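You operate a simulated robot arm through the tools that you are given. There is no shell and no other tool. Be economical: measure what you need, move in short steps, check, and stop when the job is done.

You are at the controls of a simulated robot arm. One attempt, no reset.

JOB
Switch the cabinet on, then drives on, home the machine and load the ring program from the program card.
Fine: pull the stop button out before the drives.

It is judged by the outcome, as a careful person would: the job done as asked, and still so three seconds after it is handed in. It fails if anything else is knocked over, pushed out of place, dropped, spilled or broken.

ROBOT AND FRAMES
A 7-joint arm with a two-finger parallel gripper on a trunk, on a base that drives. Base frame: it is fixed to the floor where the robot stands at the start and does not move with it; the origin is under the middle of the robot, x ahead of it, y to its left, z up. Units: m, rad, N and s.
Its first joint turns from -2.897 to 2.897 rad. Places, roughly: cabinet power lever [0.8, 0, 0.6]; front stop button [1, 0.2, 1.1]; program card [1.6, 0.6, 0.7]. Payload 3.43 kg.
The TCP is the grasp point between the finger pads, 0.03 m short of the fingertips. In the tool frame z runs along the fingers and y along their closing line. The gripper opens to 0.094 m. The fingers are 0.028 m wide and 0.01 m thick; the gripper's body (0.05 by 0.096 m) begins 0.055 m behind the TCP.
Orientation is that of the tool frame in the base frame, as a unit quaternion [x, y, z, w]. With the fingers straight down and closing along the base's y, the tool's x points along the base's -x, its y along +y and its z along -z.

CONTROLS
- The arm moves only by the tool move_arm. Its argument "moves" is one flat list of numbers, 7 for each row, row after row: the turn, a rotation vector about the base's x, y, z in rad, then the shift along the base's x, y, z in cm, then the opening, from 0 (shut) to 1 (fully open). In form: [ax, ay, az, dx, dy, dz, fingers, ax, ay, az, dx, dy, dz, fingers, ...]. A call has 1 to 10 rows; each row is the pose to reach, as a shift and turn from the pose commanded when the call began. Rows are played at 5 a second. More than 0.05 m and 0.15 rad between two rows, or a gripper value outside its range, and nothing of the call is played. A pose out of reach is approached as far as the arm can. The call stops where the force on the tool passes 80 N (or 10 N more than at its start, if that is more) or the arm is blocked; 0.2 s more then pass. Each finger travels about 0.045 m/s and halts on what it meets, pressing with about 45 N; the grip force reading is that of the motor and also rises with nothing between the fingers. The clock runs only during rows and for 0.2 s after the last one: add rows that repeat a pose to give the fingers time. It gives the time, the measured TCP pose, the force on the tool (base axes), the opening and the grip force at its end, in the units of the frame above (readings bear some noise), with the torque about the TCP (base axes, N m) and any sound that the robot's microphone picked up, and new pictures: "pictures" is both (left out), scene, wrist or none.
- Cameras (640 x 400 px; columns grow to the right, rows downward): "scene" is now at [0.0307, 0.2803, 1.4257]; the picture's right is [0.10, -0.99, 0.00], its down [-0.20, -0.02, -0.98] and it looks along [0.97, 0.10, -0.20] (base axes); focal length 214 px, centre (320, 200). "wrist" rides on the gripper at [0.076, 0.014, -0.103] in the tool frame; the picture's right is [-0.18, 0.98, 0.00], its down [-0.75, -0.14, -0.64] and it looks along [-0.63, -0.12, 0.77] (tool axes); focal length 243 px, centre (320, 200). There is no depth. A picture from a camera that has moved, and an enlarged one, comes with that camera's place and axes in the base frame and with its lens.
- base_move(legs): drives the robot by 1 to 6 legs, each [ahead, turn to the left] in m and rad, along the robot's own axes; the way and the turn of a leg run together, so that a leg with both is an arc; at most 1.5 m and 3.142 rad a leg. The arm and the cameras ride along, it lands a little off, and it stops where it bumps. It gives what a move gives, and a new picture of the scene camera.
- pan_tilt(pan, tilt): turns the head with the scene camera to pan (to the left, within 2.094 rad either way) and tilt (down, from -0.506 to 1.204), counted from straight ahead of the robot. It gives what a move gives, and a new picture of the scene camera.
- zoom(camera, box): a new picture of the part [left, top, right, bottom] of that camera's present view, enlarged. It takes no simulated time.
- job_done(): hands the job in; it is judged then, once.

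Work in short steps. Places have to be worked out from the pictures, the camera data and where the tool is seen: move nearer, look again, correct. Check each grasp and each placing, and mend what went wrong. You have 120 turns and 260 pictures in all, those below and enlarged ones among them. Open the gripper and draw the arm clear of the work before you hand the job in, unless the task says otherwise; then end with one line.

The tools are called after "Emit:" as name(argument=value, ...) on one line, values as JSON. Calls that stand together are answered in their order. move_arm: Moves the arm, as the interface text tells. Its arguments: {"type":"object","properties":{"moves":{"type":"array","items":{"type":"number"}},"pictures":{"type":"string","enum":["both","scene","wrist","none"]}},"required":["moves"]} The other tools are called the same way: base_move (legs) drives the base; pan_tilt (pan, tilt) turns the head that bears the scene camera; zoom (camera, box) takes an enlarged picture of a part of a camera's view; job_done () hands the job in.

At the start:

```text
clock: 0.0
ee_pos: [0.522, 0.2523, 1.4474]
tool_rot: [0.0, 1.0, -0.001, 0.0]
wrist_force: [0.3, 0.5, 0.1]
ft_torque: [-0.01, -0.01, -0.01]
grip_width: 0.0941
finger_force: 0.0
robot x, y, heading: [-0.0023, 0.0333, -0.002]
head pan, tilt: [0.101, 0.201]
```

scene: 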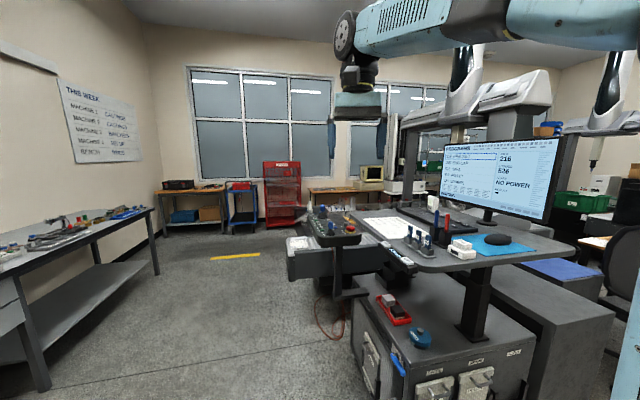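
wrist: 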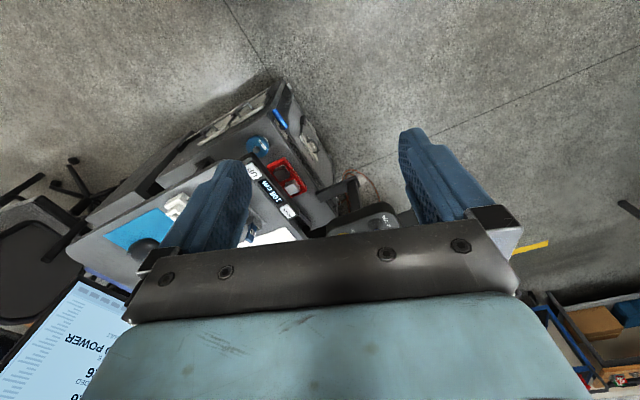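

The scene shows a machine console with a cabinet below and a desk. I'll zoom on the key regions to identify the controls.

Emit:
zoom(camera="scene", box=[280, 190, 440, 290])

Emit:
zoom(camera="scene", box=[340, 280, 540, 400])

Emit:
zoom(camera="scene", box=[370, 130, 570, 270])

Emit:
zoom(camera="scene", box=[50, 70, 150, 170])

```text
4.00 times, centred on (360, 240) of scene
camera zoom: at [0.0307, 0.2803, 1.4257], right [0.1, -0.99, 0.0], down [-0.2, -0.02, -0.98], along [0.97, 0.1, -0.2], focal length 858 px, centre (160, 40)
```

zoom: 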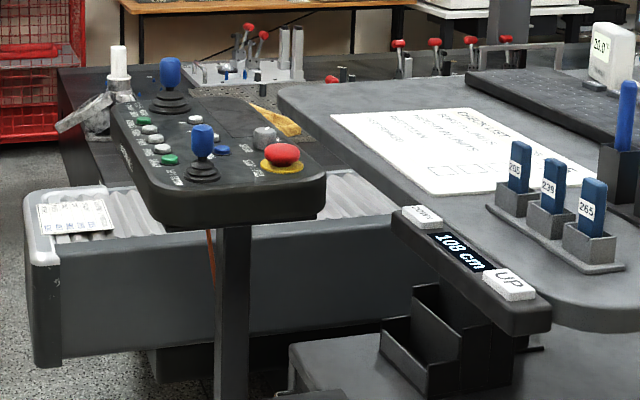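

```text
3.20 times, centred on (440, 340) of scene
camera zoom: at [0.0307, 0.2803, 1.4257], right [0.1, -0.99, 0.0], down [-0.2, -0.02, -0.98], along [0.97, 0.1, -0.2], focal length 686 px, centre (-64, -248)
```

zoom: 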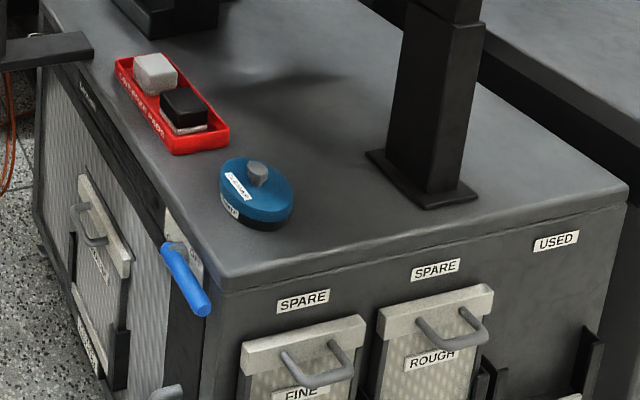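

```text
2.86 times, centred on (470, 200) of scene
camera zoom: at [0.0307, 0.2803, 1.4257], right [0.1, -0.99, 0.0], down [-0.2, -0.02, -0.98], along [0.97, 0.1, -0.2], focal length 613 px, centre (-109, 200)
```

zoom: 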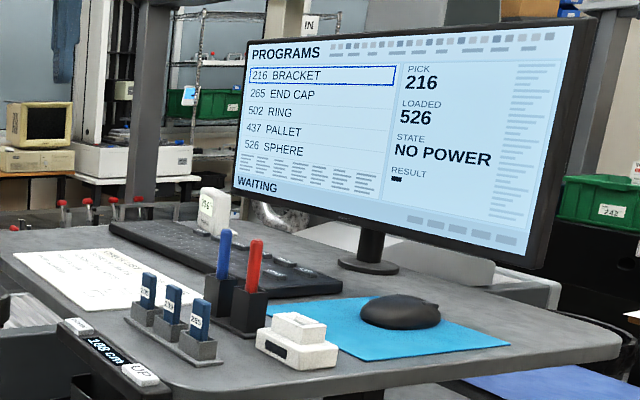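

```text
4.00 times, centred on (100, 120) of scene
camera zoom: at [0.0307, 0.2803, 1.4257], right [0.1, -0.99, 0.0], down [-0.2, -0.02, -0.98], along [0.97, 0.1, -0.2], focal length 858 px, centre (1200, 520)
```

zoom: 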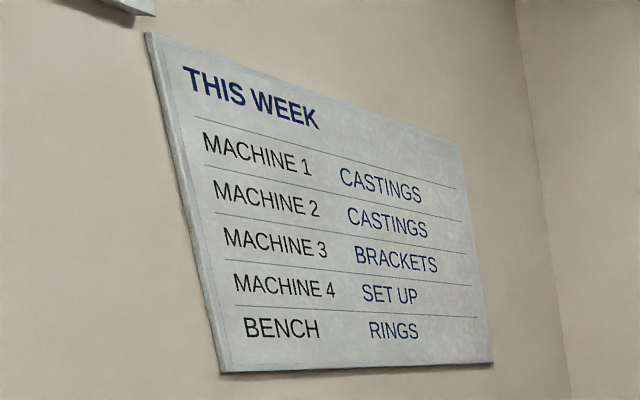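

Zooming on the pendant, card, and desk items to read labels.

Emit:
zoom(camera="scene", box=[302, 198, 366, 248])

Emit:
zoom(camera="scene", box=[284, 230, 316, 250])

Emit:
zoom(camera="scene", box=[360, 210, 424, 250])

Emit:
zoom(camera="scene", box=[400, 190, 520, 265])

```text
8.00 times, centred on (334, 223) of scene
camera zoom: at [0.0307, 0.2803, 1.4257], right [0.1, -0.99, 0.0], down [-0.2, -0.02, -0.98], along [0.97, 0.1, -0.2], focal length 1716 px, centre (208, 16)
```

zoom: 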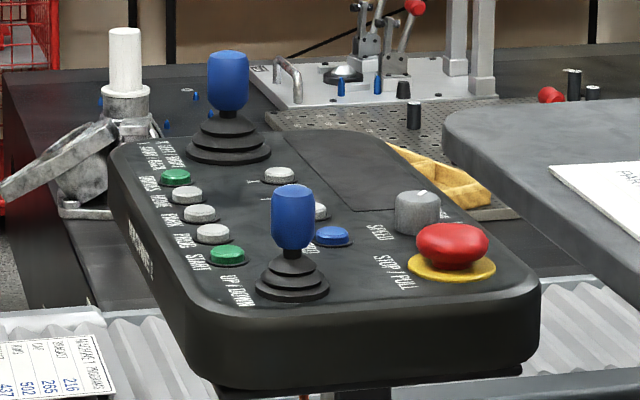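

```text
16.00 times, centred on (300, 240) of scene
camera zoom: at [0.0307, 0.2803, 1.4257], right [0.1, -0.99, 0.0], down [-0.2, -0.02, -0.98], along [0.97, 0.1, -0.2], focal length 3432 px, centre (640, -440)
```

zoom: 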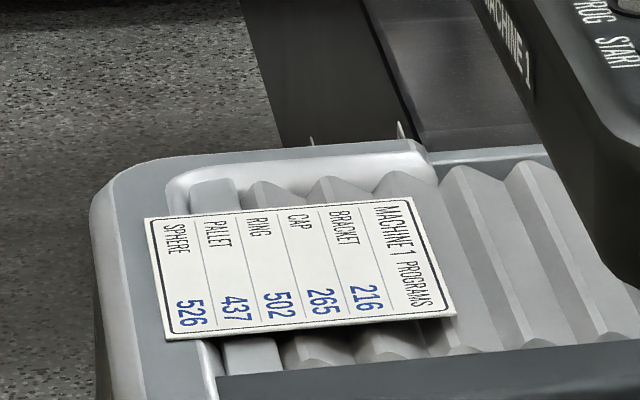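

```text
10.00 times, centred on (392, 230) of scene
camera zoom: at [0.0307, 0.2803, 1.4257], right [0.1, -0.99, 0.0], down [-0.2, -0.02, -0.98], along [0.97, 0.1, -0.2], focal length 2145 px, centre (-400, -100)
```

zoom: 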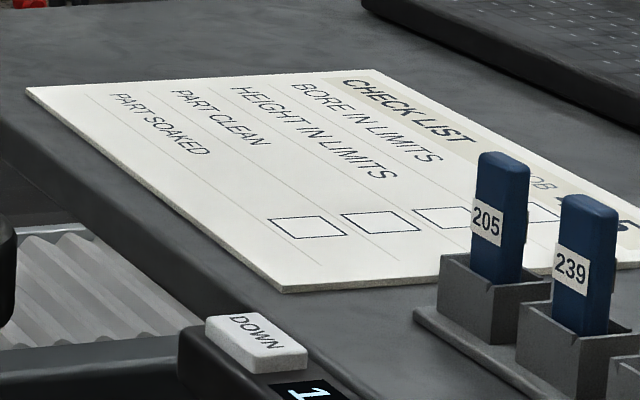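

```text
5.33 times, centred on (460, 228) of scene
camera zoom: at [0.0307, 0.2803, 1.4257], right [0.1, -0.99, 0.0], down [-0.2, -0.02, -0.98], along [0.97, 0.1, -0.2], focal length 1144 px, centre (-427, 53)
```

zoom: 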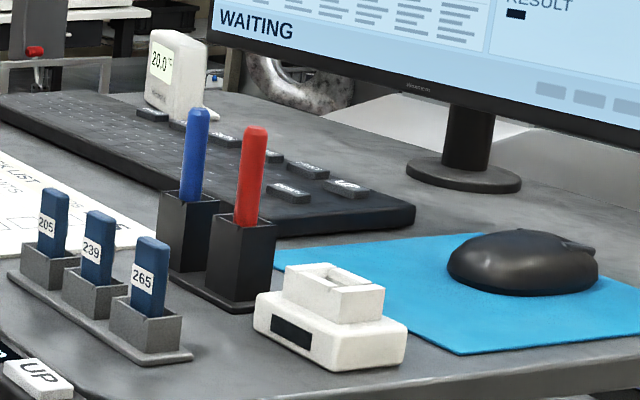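

Ring is 502. Now I tilt the head toward the cabinet lever.

Emit:
pan_tilt(pan=-0.2, tilt=0.8)

```text
clock: 1.0
ee_pos: [0.5214, 0.2516, 1.4485]
tool_rot: [0.0, 1.0, 0.0, 0.0]
wrist_force: [0.6, -0.6, 0.2]
ft_torque: [-0.01, 0.0, 0.02]
grip_width: 0.094
finger_force: 0.1
robot x, y, heading: [-0.0036, 0.0375, 0.003]
head pan, tilt: [-0.201, 0.799]
camera scene: at [0.017, 0.2548, 1.3722], right [-0.2, -0.98, 0.0], down [-0.7, 0.14, -0.7], along [0.68, -0.14, -0.72], focal length 214 px, centre (320, 200)
```

scene: 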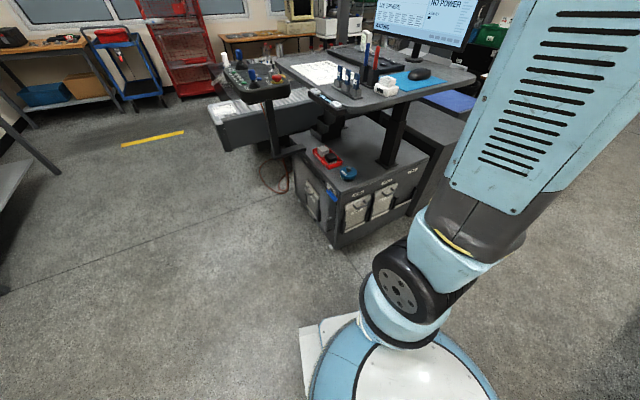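

Emit:
zoom(camera="scene", box=[280, 130, 440, 250])

Emit:
zoom(camera="scene", box=[300, 170, 360, 250])

Emit:
zoom(camera="scene", box=[210, 55, 290, 115])

```text
3.33 times, centred on (360, 190) of scene
camera zoom: at [0.017, 0.2548, 1.3722], right [-0.2, -0.98, 0.0], down [-0.7, 0.14, -0.7], along [0.68, -0.14, -0.72], focal length 715 px, centre (187, 233)
```

zoom: 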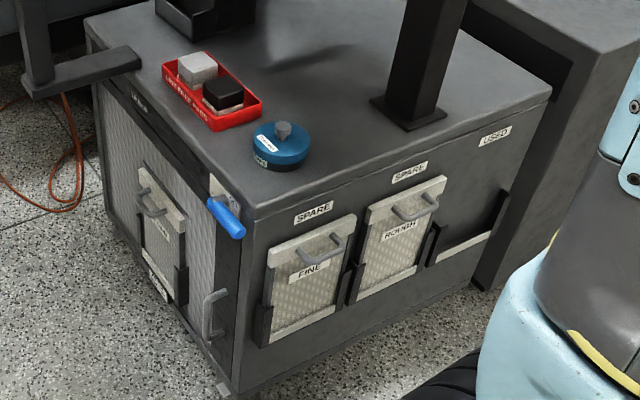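

```text
5.00 times, centred on (330, 210) of scene
camera zoom: at [0.017, 0.2548, 1.3722], right [-0.2, -0.98, 0.0], down [-0.7, 0.14, -0.7], along [0.68, -0.14, -0.72], focal length 1072 px, centre (270, 150)
```

zoom: 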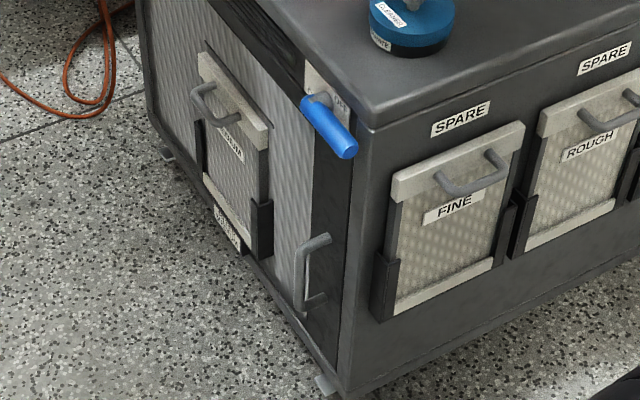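

```text
6.67 times, centred on (250, 85) of scene
camera zoom: at [0.017, 0.2548, 1.3722], right [-0.2, -0.98, 0.0], down [-0.7, 0.14, -0.7], along [0.68, -0.14, -0.72], focal length 1430 px, centre (787, 967)
```

zoom: 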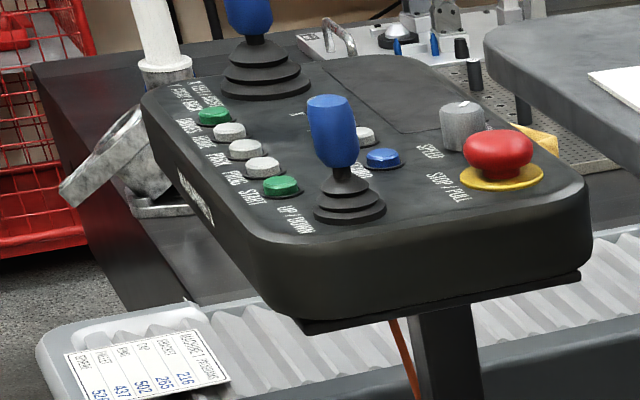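

The lever is on the cabinet's left face near the front corner, around [0.72, 0.05, 0.63]. I'll lower the arm in free space left of it to view it with the wrist camera.

Emit:
move_arm(moves=[0, 0, 0, -0.5, 0.5, -4.5, 0.3, 0, 0, 0, -1, 1, -9, 0.0, 0, 0, 0, -1.5, 1.5, -13.5, 0, 0, 0, 0, -2, 2, -18, 0, 0, 0, 0, -2, 2, -22.5, 0, 0, 0, 0, -2, 2, -27, 0, 0, 0, 0, -2, 2, -31.5, 0, 0, 0, 0, -2, 2, -36, 0, 0, 0, 0, -2, 2, -40.5, 0, 0, 0, 0, -2, 2, -45, 0])

```text
clock: 3.2
ee_pos: [0.5047, 0.2735, 0.9966]
tool_rot: [0.0, 1.0, 0.0, 0.001]
wrist_force: [-0.8, -0.3, 0.3]
ft_torque: [0.02, -0.04, 0.01]
grip_width: 0.0004
finger_force: 33.2
robot x, y, heading: [-0.0078, 0.0352, 0.003]
head pan, tilt: [-0.201, 0.799]
camera scene: at [0.0165, 0.2547, 1.3722], right [-0.2, -0.98, 0.0], down [-0.7, 0.14, -0.7], along [0.68, -0.14, -0.72], focal length 214 px, centre (320, 200)
camera wrist: at [0.4271, 0.2875, 1.1003], right [0.18, 0.98, 0.0], down [0.75, -0.14, 0.64], along [0.63, -0.12, -0.77], focal length 243 px, centre (320, 200)
```

scene: 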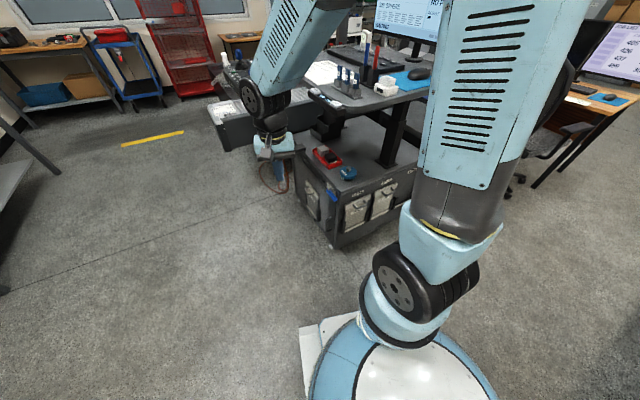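
wrist: 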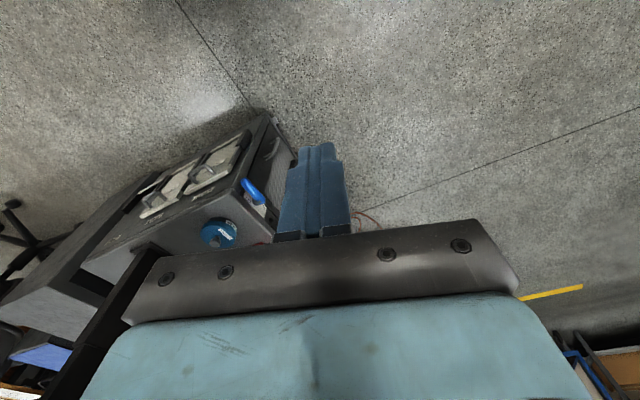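

Emit:
zoom(camera="wrist", box=[190, 100, 310, 260])

Emit:
zoom(camera="wrist", box=[225, 160, 285, 220])

Emit:
zoom(camera="scene", box=[316, 175, 356, 215])

```text
2.50 times, centred on (250, 180) of wrist
camera zoom: at [0.4271, 0.2875, 1.1003], right [0.18, 0.98, 0.0], down [0.75, -0.14, 0.64], along [0.63, -0.12, -0.77], focal length 606 px, centre (495, 250)
```

zoom: 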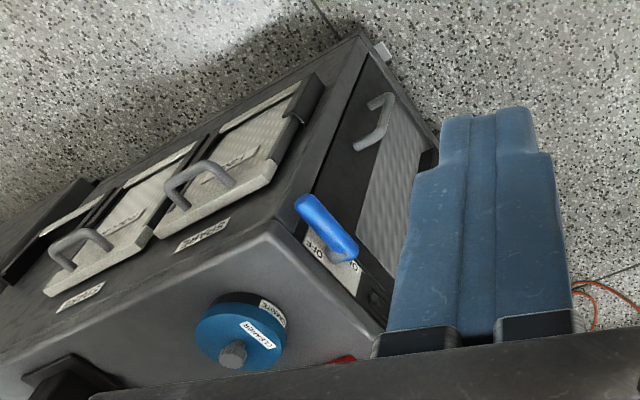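

```text
6.67 times, centred on (255, 190) of wrist
camera zoom: at [0.4271, 0.2875, 1.1003], right [0.18, 0.98, 0.0], down [0.75, -0.14, 0.64], along [0.63, -0.12, -0.77], focal length 1618 px, centre (753, 267)
```

zoom: 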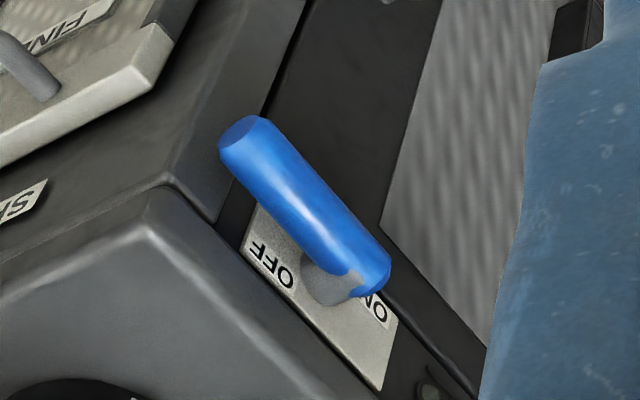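

```text
10.00 times, centred on (336, 195) of scene
camera zoom: at [0.0165, 0.2547, 1.3722], right [-0.2, -0.98, 0.0], down [-0.7, 0.14, -0.7], along [0.68, -0.14, -0.72], focal length 2145 px, centre (160, 250)
```

zoom: 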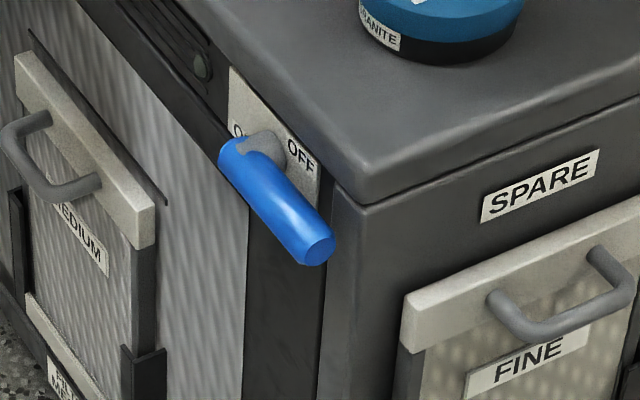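

The handle lies horizontal from a pivot near [0.83, 0.04, 0.58] toward the front (OFF). I'll move nearer and yaw the hand for a more frontal view.

Emit:
move_arm(moves=[0, 0, -0.1, 2.7, -0.42, -2.45, 0, 0, 0, -0.2, 5.4, -0.85, -4.9, 0, 0, 0, -0.3, 8.1, -1.27, -7.35, 0, 0, 0, -0.4, 10.8, -1.7, -9.8, 0, 0, 0, -0.5, 13.4, -2.1, -12.2, 0, 0, 0, -0.6, 16.1, -2.5, -14.7, 0, 0, 0, -0.7, 18.8, -3, -17.1, 0, 0, 0, -0.8, 21.5, -3.4, -19.6, 0])

```text
clock: 5.0
ee_pos: [0.7189, 0.2342, 0.803]
tool_rot: [0.391, 0.92, 0.0, 0.0]
wrist_force: [0.1, -0.5, 1.2]
ft_torque: [0.02, -0.02, 0.01]
grip_width: 0.0
finger_force: 32.7
robot x, y, heading: [-0.0036, 0.0346, 0.003]
head pan, tilt: [-0.201, 0.799]
camera scene: at [0.0168, 0.2547, 1.3721], right [-0.2, -0.98, 0.0], down [-0.7, 0.14, -0.7], along [0.68, -0.14, -0.72], focal length 214 px, centre (320, 200)
camera wrist: at [0.6751, 0.2997, 0.9064], right [0.83, 0.55, 0.0], down [0.42, -0.64, 0.64], along [0.35, -0.54, -0.77], focal length 243 px, centre (320, 200)
```

scene: 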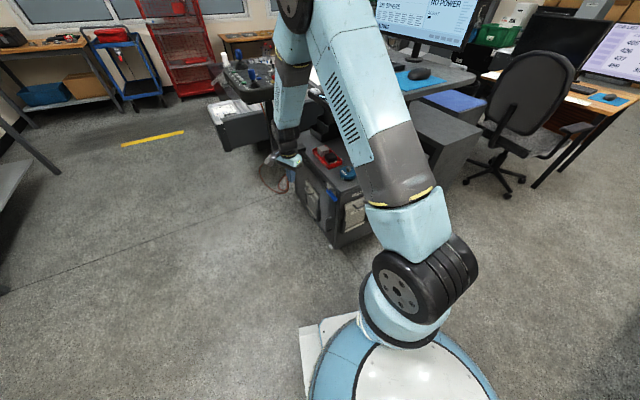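
wrist: 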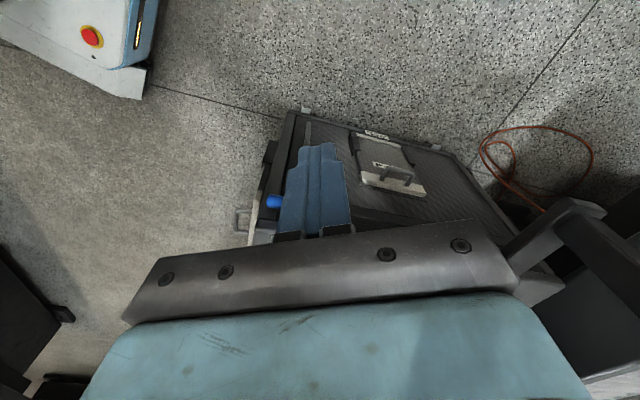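

The lever is hidden behind the closed fingers; opening them will show it.

Emit:
move_arm(moves=[0, 0, 0, 0, 0, 0, 1, 0, 0, 0, 0, 0, 0, 1, 0, 0, 0, 0, 0, 0, 1, 0, 0, 0, 0, 0, 0, 1, 0, 0, 0, 0, 0, 0, 1, 0, 0, 0, 0, 0, 0, 1], pictures="none")

Emit:
zoom(camera="wrist", box=[240, 160, 340, 235])

```text
clock: 6.4
ee_pos: [0.7192, 0.2341, 0.8039]
tool_rot: [0.389, 0.921, 0.0, -0.001]
wrist_force: [0.8, -0.3, 0.1]
ft_torque: [0.01, -0.02, 0.0]
grip_width: 0.0938
finger_force: 0.1
robot x, y, heading: [-0.0017, 0.0366, 0.0]
head pan, tilt: [-0.201, 0.799]
```

```text
5.33 times, centred on (290, 198) of wrist
camera zoom: at [0.675, 0.2999, 0.9064], right [0.83, 0.55, 0.0], down [0.42, -0.64, 0.64], along [0.35, -0.53, -0.77], focal length 1294 px, centre (480, 213)
```

zoom: 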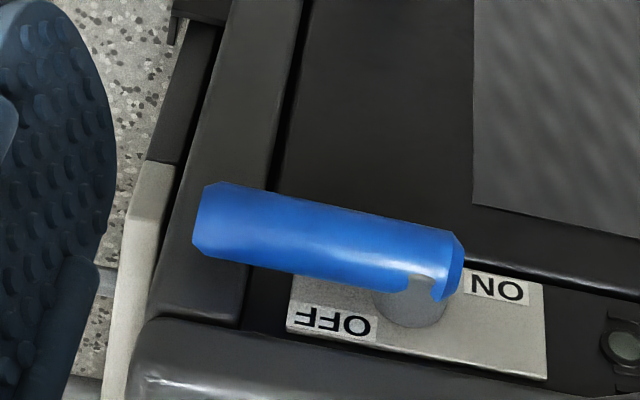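

Handle seen clearly: tip ≈ [0.756, 0.019, 0.573], pivot end ≈ [0.83, 0.045, 0.575]. I'll hover the closed fingers just above the free end, thin side toward the face.

Emit:
move_arm(moves=[0, 0, 0.14, 0.6, -2.5, -1.6, 0, 0, 0, 0.28, 1.2, -5, -3.3, 0, 0, 0, 0.42, 1.8, -7.5, -5, 0, 0, 0, 0.56, 2.4, -10, -6.7, 0, 0, 0, 0.7, 3.1, -12.6, -8.4, 0, 0, 0, 0.84, 3.7, -15, -10, 0, 0, 0, 0.98, 4.3, -17.6, -11.7, 0, 0, 0, 1.1, 4.9, -20, -13.4, 0])

Emit:
zoom(camera="wrist", box=[230, 110, 390, 230])

Emit:
zoom(camera="scene", box=[306, 165, 366, 215])

```text
clock: 8.3
ee_pos: [0.8623, 0.1884, 0.6367]
tool_rot: [-0.224, 0.974, -0.001, -0.024]
wrist_force: [5.5, 11.6, -8.0]
ft_torque: [-0.97, 0.46, 0.02]
grip_width: 0.0001
finger_force: 32.7
robot x, y, heading: [0.0645, 0.1025, 0.418]
head pan, tilt: [-0.201, 0.799]
stopped in row 8: the arm was blocked; the commanded pose is now the measured one
camera scene: at [0.0305, 0.3345, 1.3725], right [0.22, -0.98, 0.01], down [-0.72, -0.17, -0.68], along [0.66, 0.14, -0.74], focal length 214 px, centre (320, 200)
camera wrist: at [0.7907, 0.171, 0.7424], right [-0.27, 0.96, 0.0], down [0.77, 0.21, 0.61], along [0.58, 0.16, -0.8], focal length 243 px, centre (320, 200)
```

scene: 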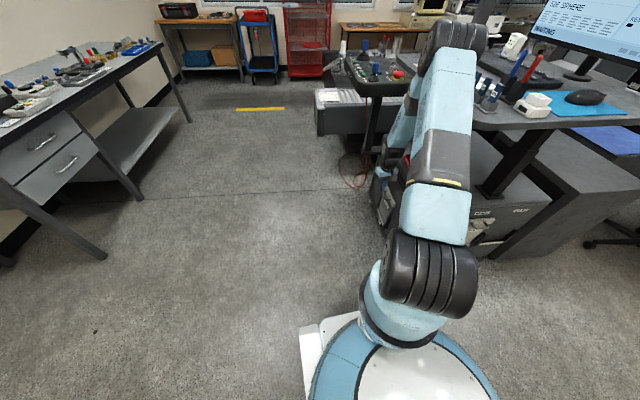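
wrist: 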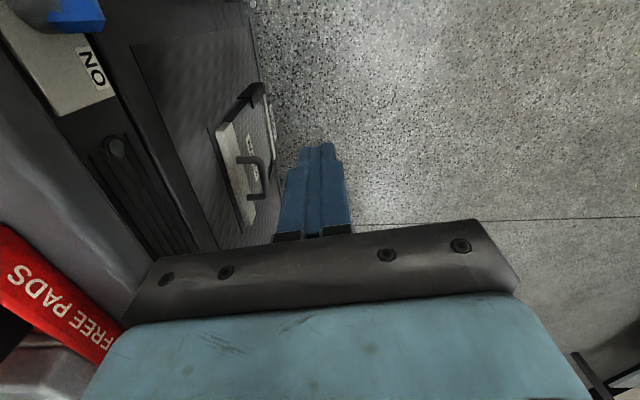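

```text
3.33 times, centred on (310, 170) of wrist
camera zoom: at [0.7907, 0.171, 0.7424], right [-0.27, 0.96, 0.0], down [0.77, 0.21, 0.61], along [0.58, 0.16, -0.8], focal length 809 px, centre (353, 300)
```

zoom: 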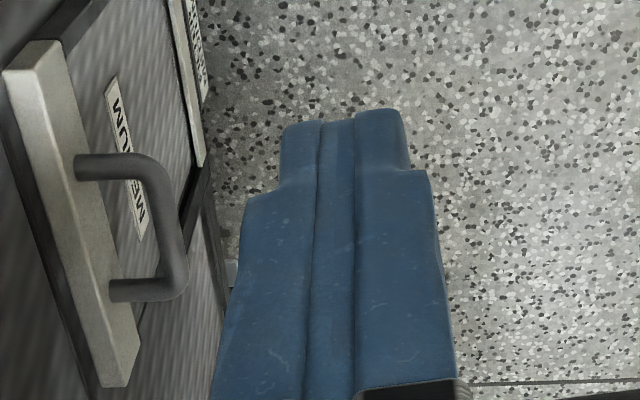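

```text
8.00 times, centred on (336, 190) of scene
camera zoom: at [0.0305, 0.3345, 1.3725], right [0.22, -0.98, 0.01], down [-0.72, -0.17, -0.68], along [0.66, 0.14, -0.74], focal length 1716 px, centre (192, 280)
```

zoom: 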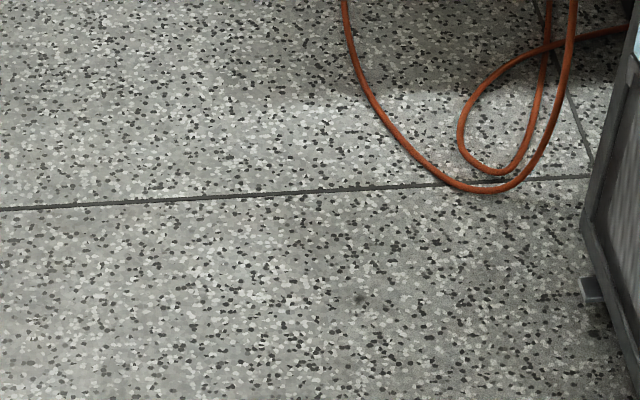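

The base got turned because the arm (likely forearm against the desk) was blocked. I'll back off toward the open side (+y) first.

Emit:
move_arm(moves=[0, 0, 0, -0.5, 2, 0.5, 0, 0, 0, 0, -1, 4, 1, 0, 0, 0, 0, -2, 6, 2, 0, 0, 0, 0, -3, 9, 3, 0])

```text
clock: 8.7
ee_pos: [0.8231, 0.143, 0.669]
tool_rot: [-0.193, 0.981, 0.005, 0.0]
wrist_force: [-0.5, 8.0, 3.8]
ft_torque: [-0.55, -0.04, -0.05]
grip_width: 0.0
finger_force: 32.9
robot x, y, heading: [0.0504, 0.1269, 0.394]
head pan, tilt: [-0.201, 0.799]
stopped in row 1: the arm was blocked; the commanded pose is now the measured one
camera scene: at [-0.0156, 0.3373, 1.3717], right [0.2, -0.98, 0.0], down [-0.7, -0.14, -0.7], along [0.68, 0.14, -0.72], focal length 214 px, centre (320, 200)
camera wrist: at [0.746, 0.1256, 0.7734], right [-0.2, 0.98, 0.01], down [0.75, 0.15, 0.64], along [0.63, 0.14, -0.77], focal length 243 px, centre (320, 200)
```

scene: 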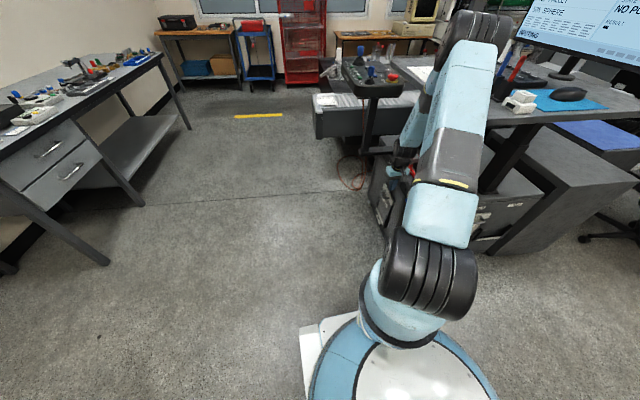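
wrist: 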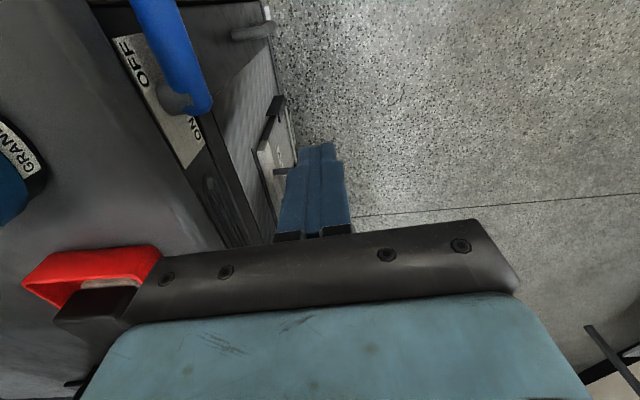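

Emit:
zoom(camera="scene", box=[340, 40, 540, 240])

```text
2.00 times, centred on (440, 140) of scene
camera zoom: at [-0.0156, 0.3373, 1.3717], right [0.2, -0.98, 0.0], down [-0.7, -0.14, -0.7], along [0.68, 0.14, -0.72], focal length 429 px, centre (80, 320)
```

zoom: 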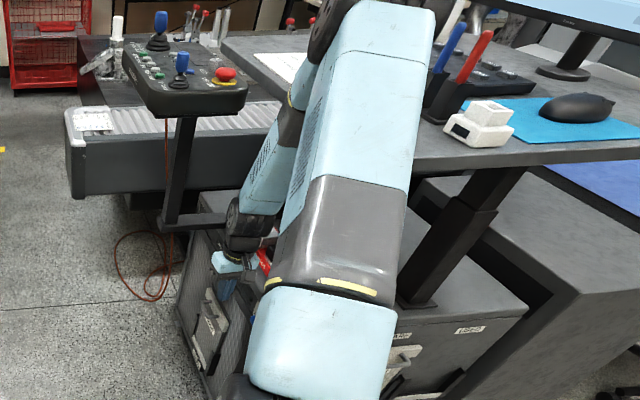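

The forearm is leaning on the desk's left edge. Turning the base left swings the arm away into free space.

Emit:
base_move(legs=[[0, 0.25]])

```text
clock: 10.0
ee_pos: [0.7869, 0.3286, 0.6636]
tool_rot: [-0.315, 0.949, 0.006, -0.006]
wrist_force: [-0.2, -0.9, 0.3]
ft_torque: [0.01, 0.01, 0.0]
grip_width: 0.0001
finger_force: 33.1
robot x, y, heading: [0.0532, 0.1116, 0.597]
head pan, tilt: [-0.201, 0.799]
camera scene: at [-0.0551, 0.3018, 1.3721], right [0.39, -0.92, 0.0], down [-0.66, -0.28, -0.7], along [0.64, 0.27, -0.72], focal length 214 px, centre (320, 200)
```

scene: 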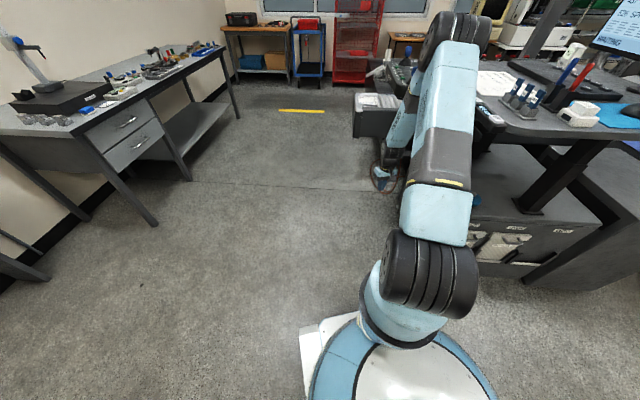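

Free of contact (force ≈ 0), and the desk items stand as before. I'll retract the arm up and toward the robot, away from desk and pendant.

Emit:
move_arm(moves=[0, 0, 0, -2.15, 1.28, 3.4, 0, 0, 0, 0, -4.3, 2.56, 6.8, 0, 0, 0, 0, -6.45, 3.84, 10.2, 0, 0, 0, 0, -8.6, 5.12, 13.6, 0, 0, 0, 0, -10.75, 6.4, 17, 0, 0, 0, 0, -12.9, 7.7, 20.4, 0, 0, 0, 0, -15.05, 8.96, 23.8, 0, 0, 0, 0, -17.2, 10.24, 27.2, 0, 0, 0, 0, -19.3, 11.5, 30.6, 0, 0, 0, 0, -21.5, 12.8, 34, 0], pictures="scene")

```text
clock: 12.2
ee_pos: [0.5736, 0.4556, 1.005]
tool_rot: [-0.313, 0.95, 0.006, -0.006]
wrist_force: [0.4, -0.2, -0.2]
ft_torque: [0.01, 0.06, 0.0]
grip_width: 0.0
finger_force: 33.2
robot x, y, heading: [0.0507, 0.1104, 0.607]
head pan, tilt: [-0.201, 0.799]
camera scene: at [-0.0547, 0.3019, 1.3722], right [0.39, -0.92, 0.0], down [-0.66, -0.28, -0.7], along [0.64, 0.27, -0.72], focal length 214 px, centre (320, 200)
```

scene: 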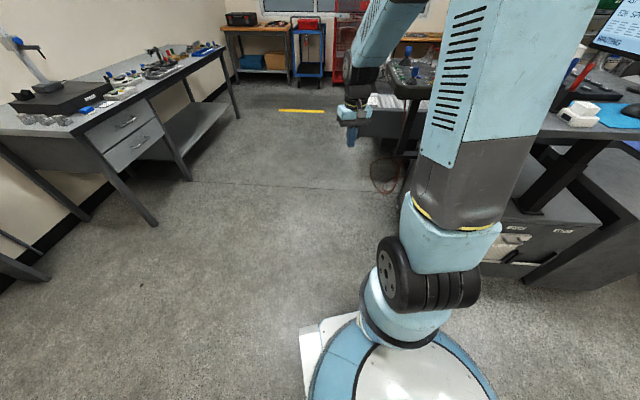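

Emit:
move_arm(moves=[0, 0, 0, -2, 1, 4, 0, 0, 0, 0, -4, 2, 8, 0, 0, 0, 0, -6, 3, 12, 0, 0, 0, 0, -8, 4, 16, 0, 0, 0, 0, -10, 5, 20, 0, 0, 0, 0, -12, 6, 24, 0, 0, 0, 0, -14, 7, 28, 0, 0, 0, 0, -16, 8, 32, 0], pictures="scene")

```text
clock: 14.0
ee_pos: [0.4142, 0.5358, 1.3252]
tool_rot: [-0.314, 0.95, 0.006, -0.007]
wrist_force: [0.0, 1.1, 0.4]
ft_torque: [-0.01, 0.03, 0.01]
grip_width: 0.0002
finger_force: 32.6
robot x, y, heading: [0.0517, 0.1114, 0.6]
head pan, tilt: [-0.201, 0.799]
camera scene: at [-0.0553, 0.3016, 1.3721], right [0.39, -0.92, 0.0], down [-0.66, -0.28, -0.7], along [0.64, 0.27, -0.72], focal length 214 px, centre (320, 200)
```

scene: 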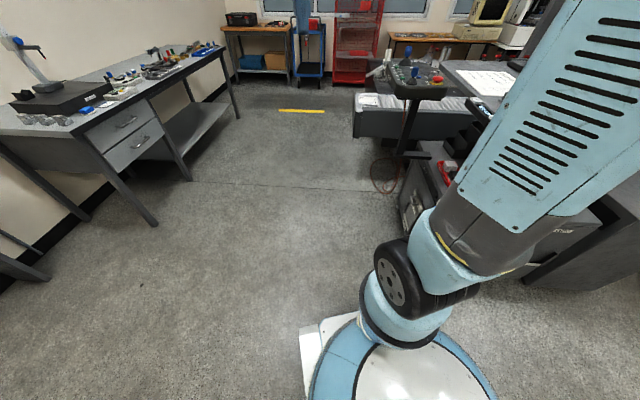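

Arm is tucked. I'll drive to the open floor left of the cabinet (about [0.42, 0.85]) so I can reach the lever sideways under the desk, and the pendant too.

Emit:
base_move(legs=[[0, 0.507], [0.83, 0], [0, -1.2]])

Emit:
base_move(legs=[[0, -0.7]])

Emit:
pan_tilt(pan=0.1, tilt=0.65)

```text
clock: 22.9
ee_pos: [0.9498, 1.0669, 1.326]
tool_rot: [-0.074, 0.997, 0.008, -0.004]
wrist_force: [0.0, 0.6, -1.3]
ft_torque: [-0.06, 0.01, -0.01]
grip_width: 0.0
finger_force: 32.8
robot x, y, heading: [0.4186, 0.9257, 0.109]
head pan, tilt: [-0.201, 0.799]
stopped in leg 3: the robot was blocked; the commanded pose is now the measured one
camera scene: at [0.4146, 1.146, 1.372], right [-0.09, -1.0, 0.0], down [-0.71, 0.06, -0.7], along [0.69, -0.06, -0.72], focal length 214 px, centre (320, 200)
```

scene: 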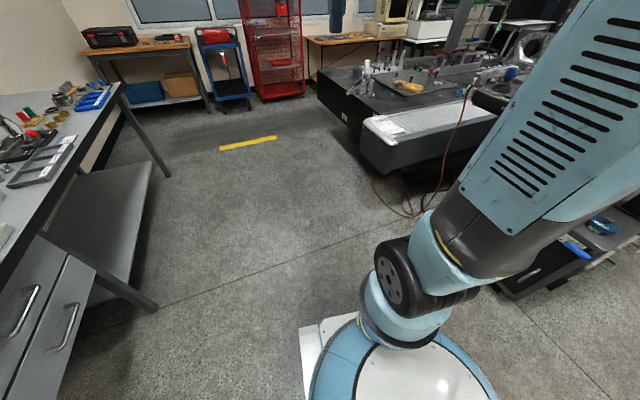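

```text
clock: 25.4
ee_pos: [0.9132, 0.683, 1.3265]
tool_rot: [0.28, 0.96, 0.008, -0.001]
wrist_force: [0.7, 0.3, -0.2]
ft_torque: [0.01, 0.01, 0.01]
grip_width: 0.0
finger_force: 33.1
robot x, y, heading: [0.4436, 0.9579, -0.6]
head pan, tilt: [-0.201, 0.799]
camera scene: at [0.583, 1.1283, 1.3721], right [-0.72, -0.7, 0.0], down [-0.5, 0.51, -0.7], along [0.49, -0.5, -0.72], focal length 214 px, centre (320, 200)
```

scene: 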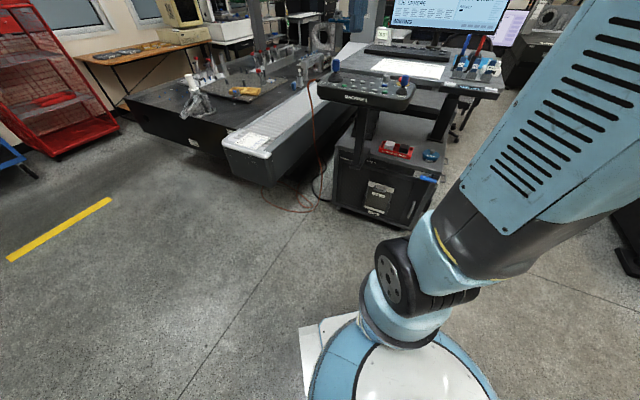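

```text
clock: 26.2
ee_pos: [0.9141, 0.685, 1.3257]
tool_rot: [0.281, 0.96, 0.008, -0.002]
wrist_force: [0.2, 0.1, -0.4]
ft_torque: [-0.02, -0.02, 0.0]
grip_width: 0.0001
finger_force: 33.1
robot x, y, heading: [0.4421, 0.9575, -0.596]
head pan, tilt: [0.099, 0.649]
camera scene: at [0.603, 1.1446, 1.3847], right [-0.48, -0.88, 0.0], down [-0.53, 0.29, -0.8], along [0.7, -0.38, -0.61], focal length 214 px, centre (320, 200)
```

scene: 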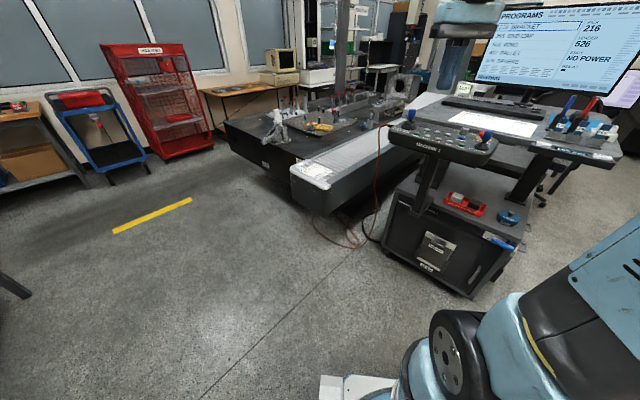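

The turn was briefly blocked but then completed; check pendant and surroundings.

Emit:
zoom(camera="scene", box=[370, 90, 530, 190])

Emit:
zoom(camera="scene", box=[380, 110, 500, 170])

Emit:
zoom(camera="scene", box=[420, 170, 540, 260])

Emit:
zoom(camera="scene", box=[500, 80, 640, 170])

```text
4.00 times, centred on (450, 140) of scene
camera zoom: at [0.603, 1.1446, 1.3847], right [-0.48, -0.88, 0.0], down [-0.53, 0.29, -0.8], along [0.7, -0.38, -0.61], focal length 858 px, centre (-200, 440)
```

zoom: 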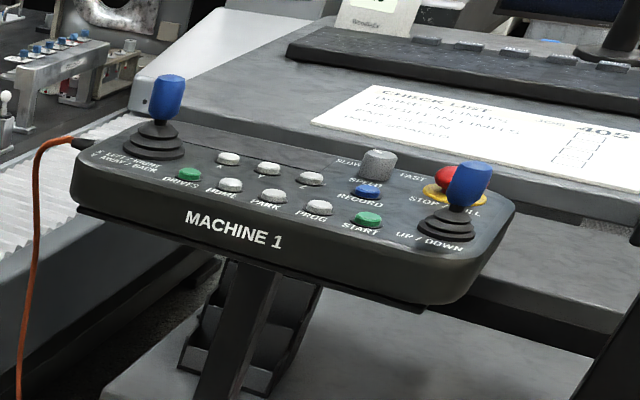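

```text
5.33 times, centred on (440, 140) of scene
camera zoom: at [0.603, 1.1446, 1.3847], right [-0.48, -0.88, 0.0], down [-0.53, 0.29, -0.8], along [0.7, -0.38, -0.61], focal length 1144 px, centre (-320, 520)
```

zoom: 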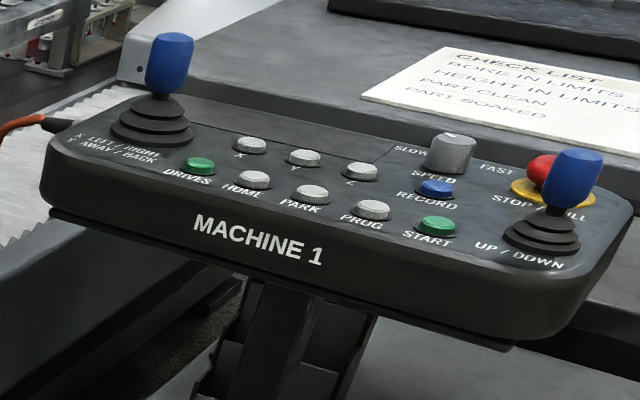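

```text
4.44 times, centred on (480, 215) of scene
camera zoom: at [0.603, 1.1446, 1.3847], right [-0.48, -0.88, 0.0], down [-0.53, 0.29, -0.8], along [0.7, -0.38, -0.61], focal length 953 px, centre (-391, 133)
```

zoom: 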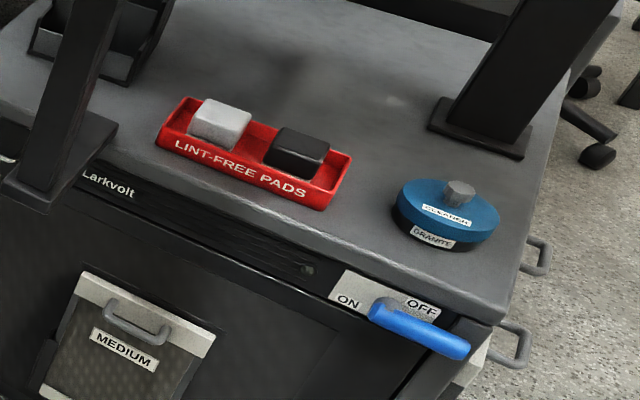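

```text
4.44 times, centred on (570, 125) of scene
camera zoom: at [0.603, 1.1446, 1.3847], right [-0.48, -0.88, 0.0], down [-0.53, 0.29, -0.8], along [0.7, -0.38, -0.61], focal length 953 px, centre (-791, 533)
```

zoom: 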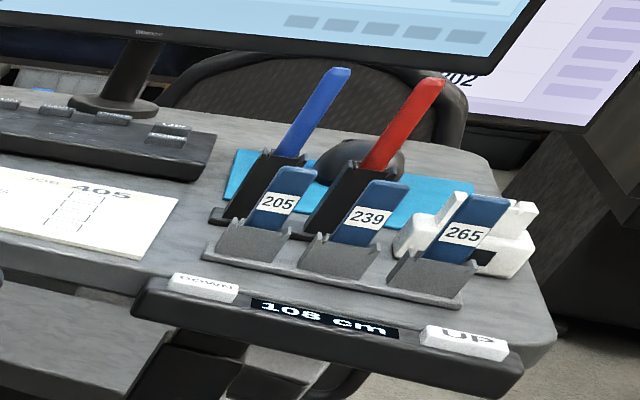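

All controls are located: pendant front row DRIVES [1.143,0.417], HOME, PARK, PROG, START [0.992,0.368], STOP [1.003,0.235], all near z≈1.085. I'll nudge the base 0.15 m ahead to bring everything into easy reach.

Emit:
base_move(legs=[[0.15, 0]])

```text
clock: 27.6
ee_pos: [1.0416, 0.5961, 1.3265]
tool_rot: [0.28, 0.96, 0.007, -0.002]
wrist_force: [0.5, -0.7, -1.5]
ft_torque: [0.02, 0.04, 0.03]
grip_width: 0.0
finger_force: 33.2
robot x, y, heading: [0.5719, 0.8718, -0.596]
head pan, tilt: [0.099, 0.649]
camera scene: at [0.7314, 1.0569, 1.3847], right [-0.48, -0.88, 0.0], down [-0.53, 0.29, -0.8], along [0.7, -0.38, -0.6], focal length 214 px, centre (320, 200)
```

scene: 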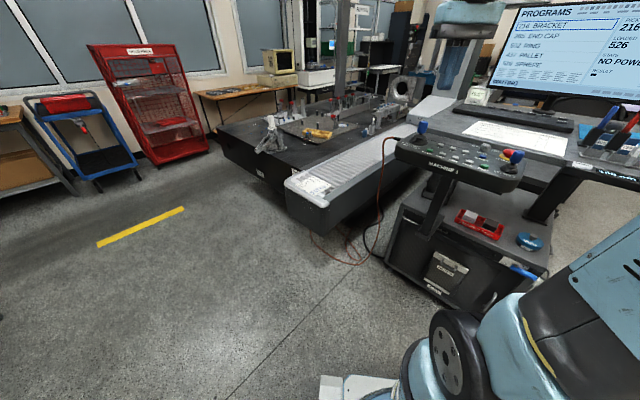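

Shift the hand left of the pendant at height while yawing toward the cabinet face.

Emit:
move_arm(moves=[0, 0, -0.0875, -3.5, -1.7, 0, 0, 0, 0, -0.175, -7, -3.4, 0, 0, 0, 0, -0.2625, -10.5, -5.1, -1, 0, 0, 0, -0.35, -14, -6.8, -3, 0, 0, 0, -0.4375, -17.5, -8.5, -5, 0, 0, 0, -0.525, -21, -10.2, -8, 0, 0, 0, -0.6125, -24.5, -11.9, -10.5, 0, 0, 0, -0.7, -28, -13.6, -12.6, 0])

```text
clock: 29.4
ee_pos: [0.761, 0.4572, 1.1989]
tool_rot: [0.593, 0.806, 0.006, 0.002]
wrist_force: [0.7, 0.5, 0.0]
ft_torque: [0.02, 0.03, -0.02]
grip_width: 0.0001
finger_force: 33.4
robot x, y, heading: [0.5715, 0.8715, -0.598]
head pan, tilt: [0.099, 0.649]
camera scene: at [0.7315, 1.0571, 1.3847], right [-0.48, -0.88, 0.0], down [-0.53, 0.29, -0.8], along [0.7, -0.38, -0.6], focal length 214 px, centre (320, 200)
camera wrist: at [0.7502, 0.5344, 1.3021], right [0.99, 0.12, 0.01], down [0.08, -0.77, 0.64], along [0.08, -0.63, -0.77], focal length 243 px, centre (320, 200)
```

scene: 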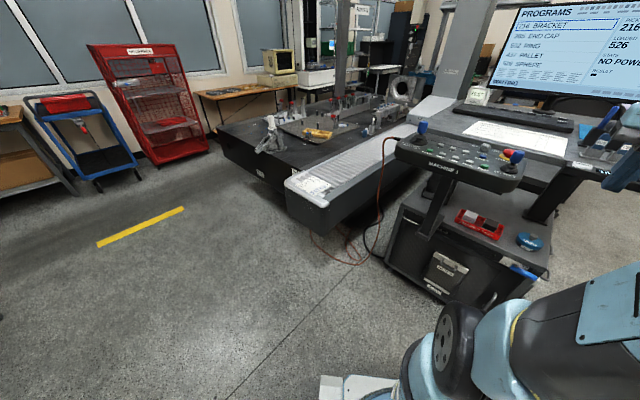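
wrist: 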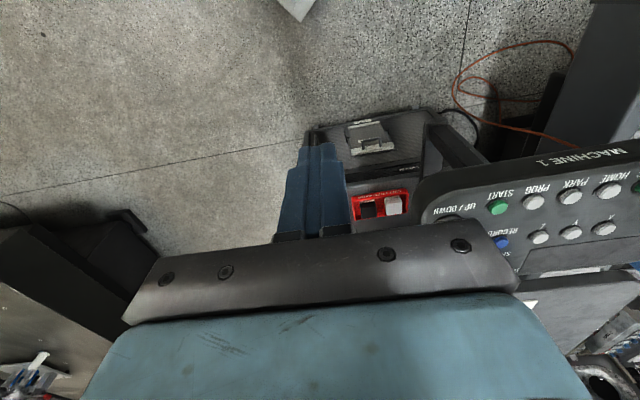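

Now descend left of the pendant while pitching the tool toward horizontal.

Emit:
move_arm(moves=[-0.086, -0.027, 0, -0.7, -0.4, -3.5, 0, -0.172, -0.054, 0, -1.4, -0.8, -7, 0, -0.258, -0.081, 0, -2.1, -1.2, -10.5, 0, -0.344, -0.108, 0, -2.8, -1.6, -14, 0, -0.43, -0.135, 0, -3.5, -2, -17.5, 0, -0.516, -0.162, 0, -4.2, -2.4, -21, 0, -0.602, -0.189, 0, -4.9, -2.8, -24.5, 0, -0.688, -0.216, 0, -5.6, -3.2, -28, 0, -0.774, -0.243, 0, -6.3, -3.6, -31.5, 0, -0.859, -0.27, 0, -7, -4, -35, 0])

```text
clock: 31.8
ee_pos: [0.5639, 0.3059, 0.8471]
tool_rot: [0.596, 0.677, -0.281, 0.329]
wrist_force: [-0.5, -0.1, 0.6]
ft_torque: [0.01, -0.02, 0.0]
grip_width: 0.0002
finger_force: 32.8
out of reach, approached as far as the arm can: row 5, 6, 7, 8, 9, 10
robot x, y, heading: [0.5722, 0.8695, -0.598]
head pan, tilt: [0.099, 0.649]
stopped in row 10: the arm was blocked; the commanded pose is now the measured one
camera scene: at [0.731, 1.0568, 1.3848], right [-0.48, -0.88, 0.0], down [-0.53, 0.29, -0.8], along [0.7, -0.38, -0.6], focal length 214 px, centre (320, 200)
camera wrist: at [0.5608, 0.4352, 0.852], right [0.99, 0.02, 0.15], down [-0.15, 0.01, 0.99], along [0.01, -1.0, 0.01], focal length 243 px, centre (320, 200)
```

scene: 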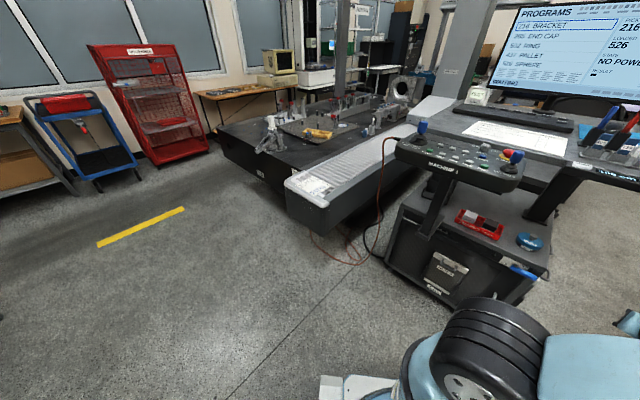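
wrist: 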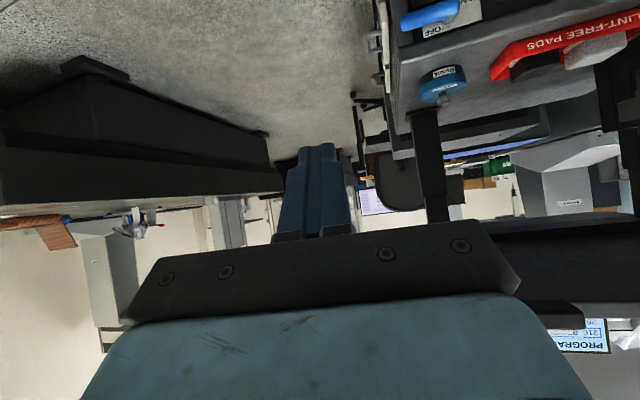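

The pitch reached ~50°, which is fine for pushing. Next I extend toward a stage point outside the lever, below the desk bar.

Emit:
move_arm(moves=[0, 0, 0, 2.7, -2.2, -1.5, 0, 0, 0, 0, 5.4, -4.4, -3, 0, 0, 0, 0, 8.1, -6.6, -4.5, 0, 0, 0, 0, 10.9, -8.9, -6.1, 0, 0, 0, 0, 13.6, -11.1, -7.6, 0, 0, 0, 0, 16.4, -13.4, -9.2, 0, 0, 0, 0, 19.1, -15.6, -10.7, 0])

Emit:
zoom(camera="wrist", box=[220, 60, 420, 220])

```text
clock: 33.4
ee_pos: [0.7558, 0.1489, 0.7408]
tool_rot: [0.595, 0.677, -0.281, 0.328]
wrist_force: [-0.6, -0.3, 0.3]
ft_torque: [0.01, 0.0, 0.04]
grip_width: 0.0
finger_force: 33.2
robot x, y, heading: [0.5731, 0.8726, -0.599]
head pan, tilt: [0.099, 0.649]
camera scene: at [0.7314, 1.0568, 1.3847], right [-0.48, -0.88, 0.0], down [-0.53, 0.29, -0.8], along [0.7, -0.38, -0.6], focal length 214 px, centre (320, 200)
camera wrist: at [0.7521, 0.2773, 0.7463], right [0.99, 0.02, 0.15], down [-0.15, 0.01, 0.99], along [0.02, -1.0, 0.01], focal length 243 px, centre (320, 200)
```

scene: 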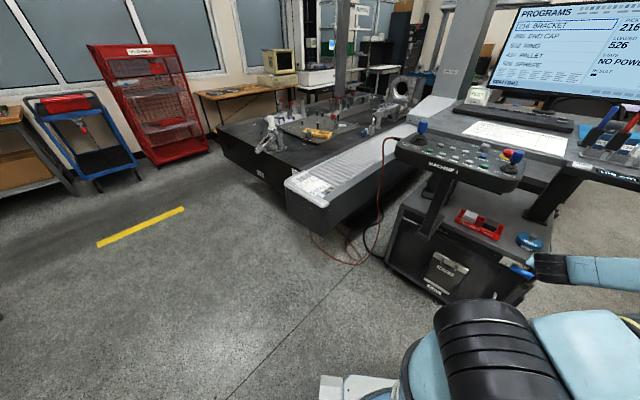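
wrist: 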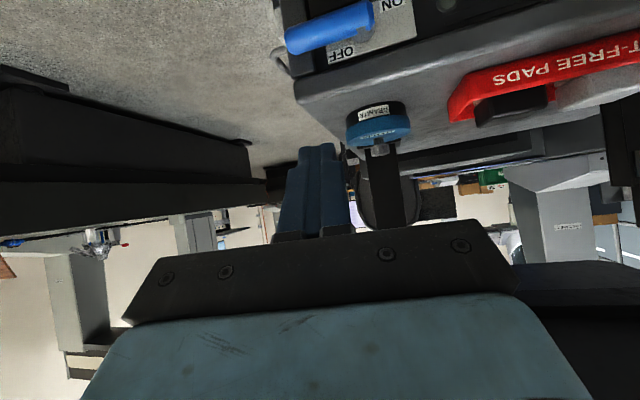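

```text
2.50 times, centred on (320, 140) of wrist
camera zoom: at [0.7521, 0.2773, 0.7463], right [0.99, 0.02, 0.15], down [-0.15, 0.01, 0.99], along [0.02, -1.0, 0.01], focal length 606 px, centre (320, 350)
```

zoom: 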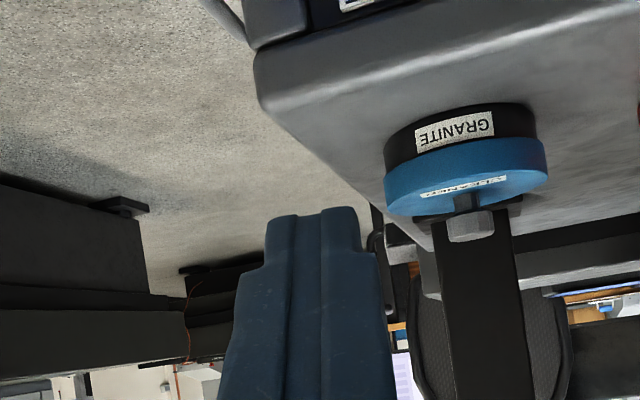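

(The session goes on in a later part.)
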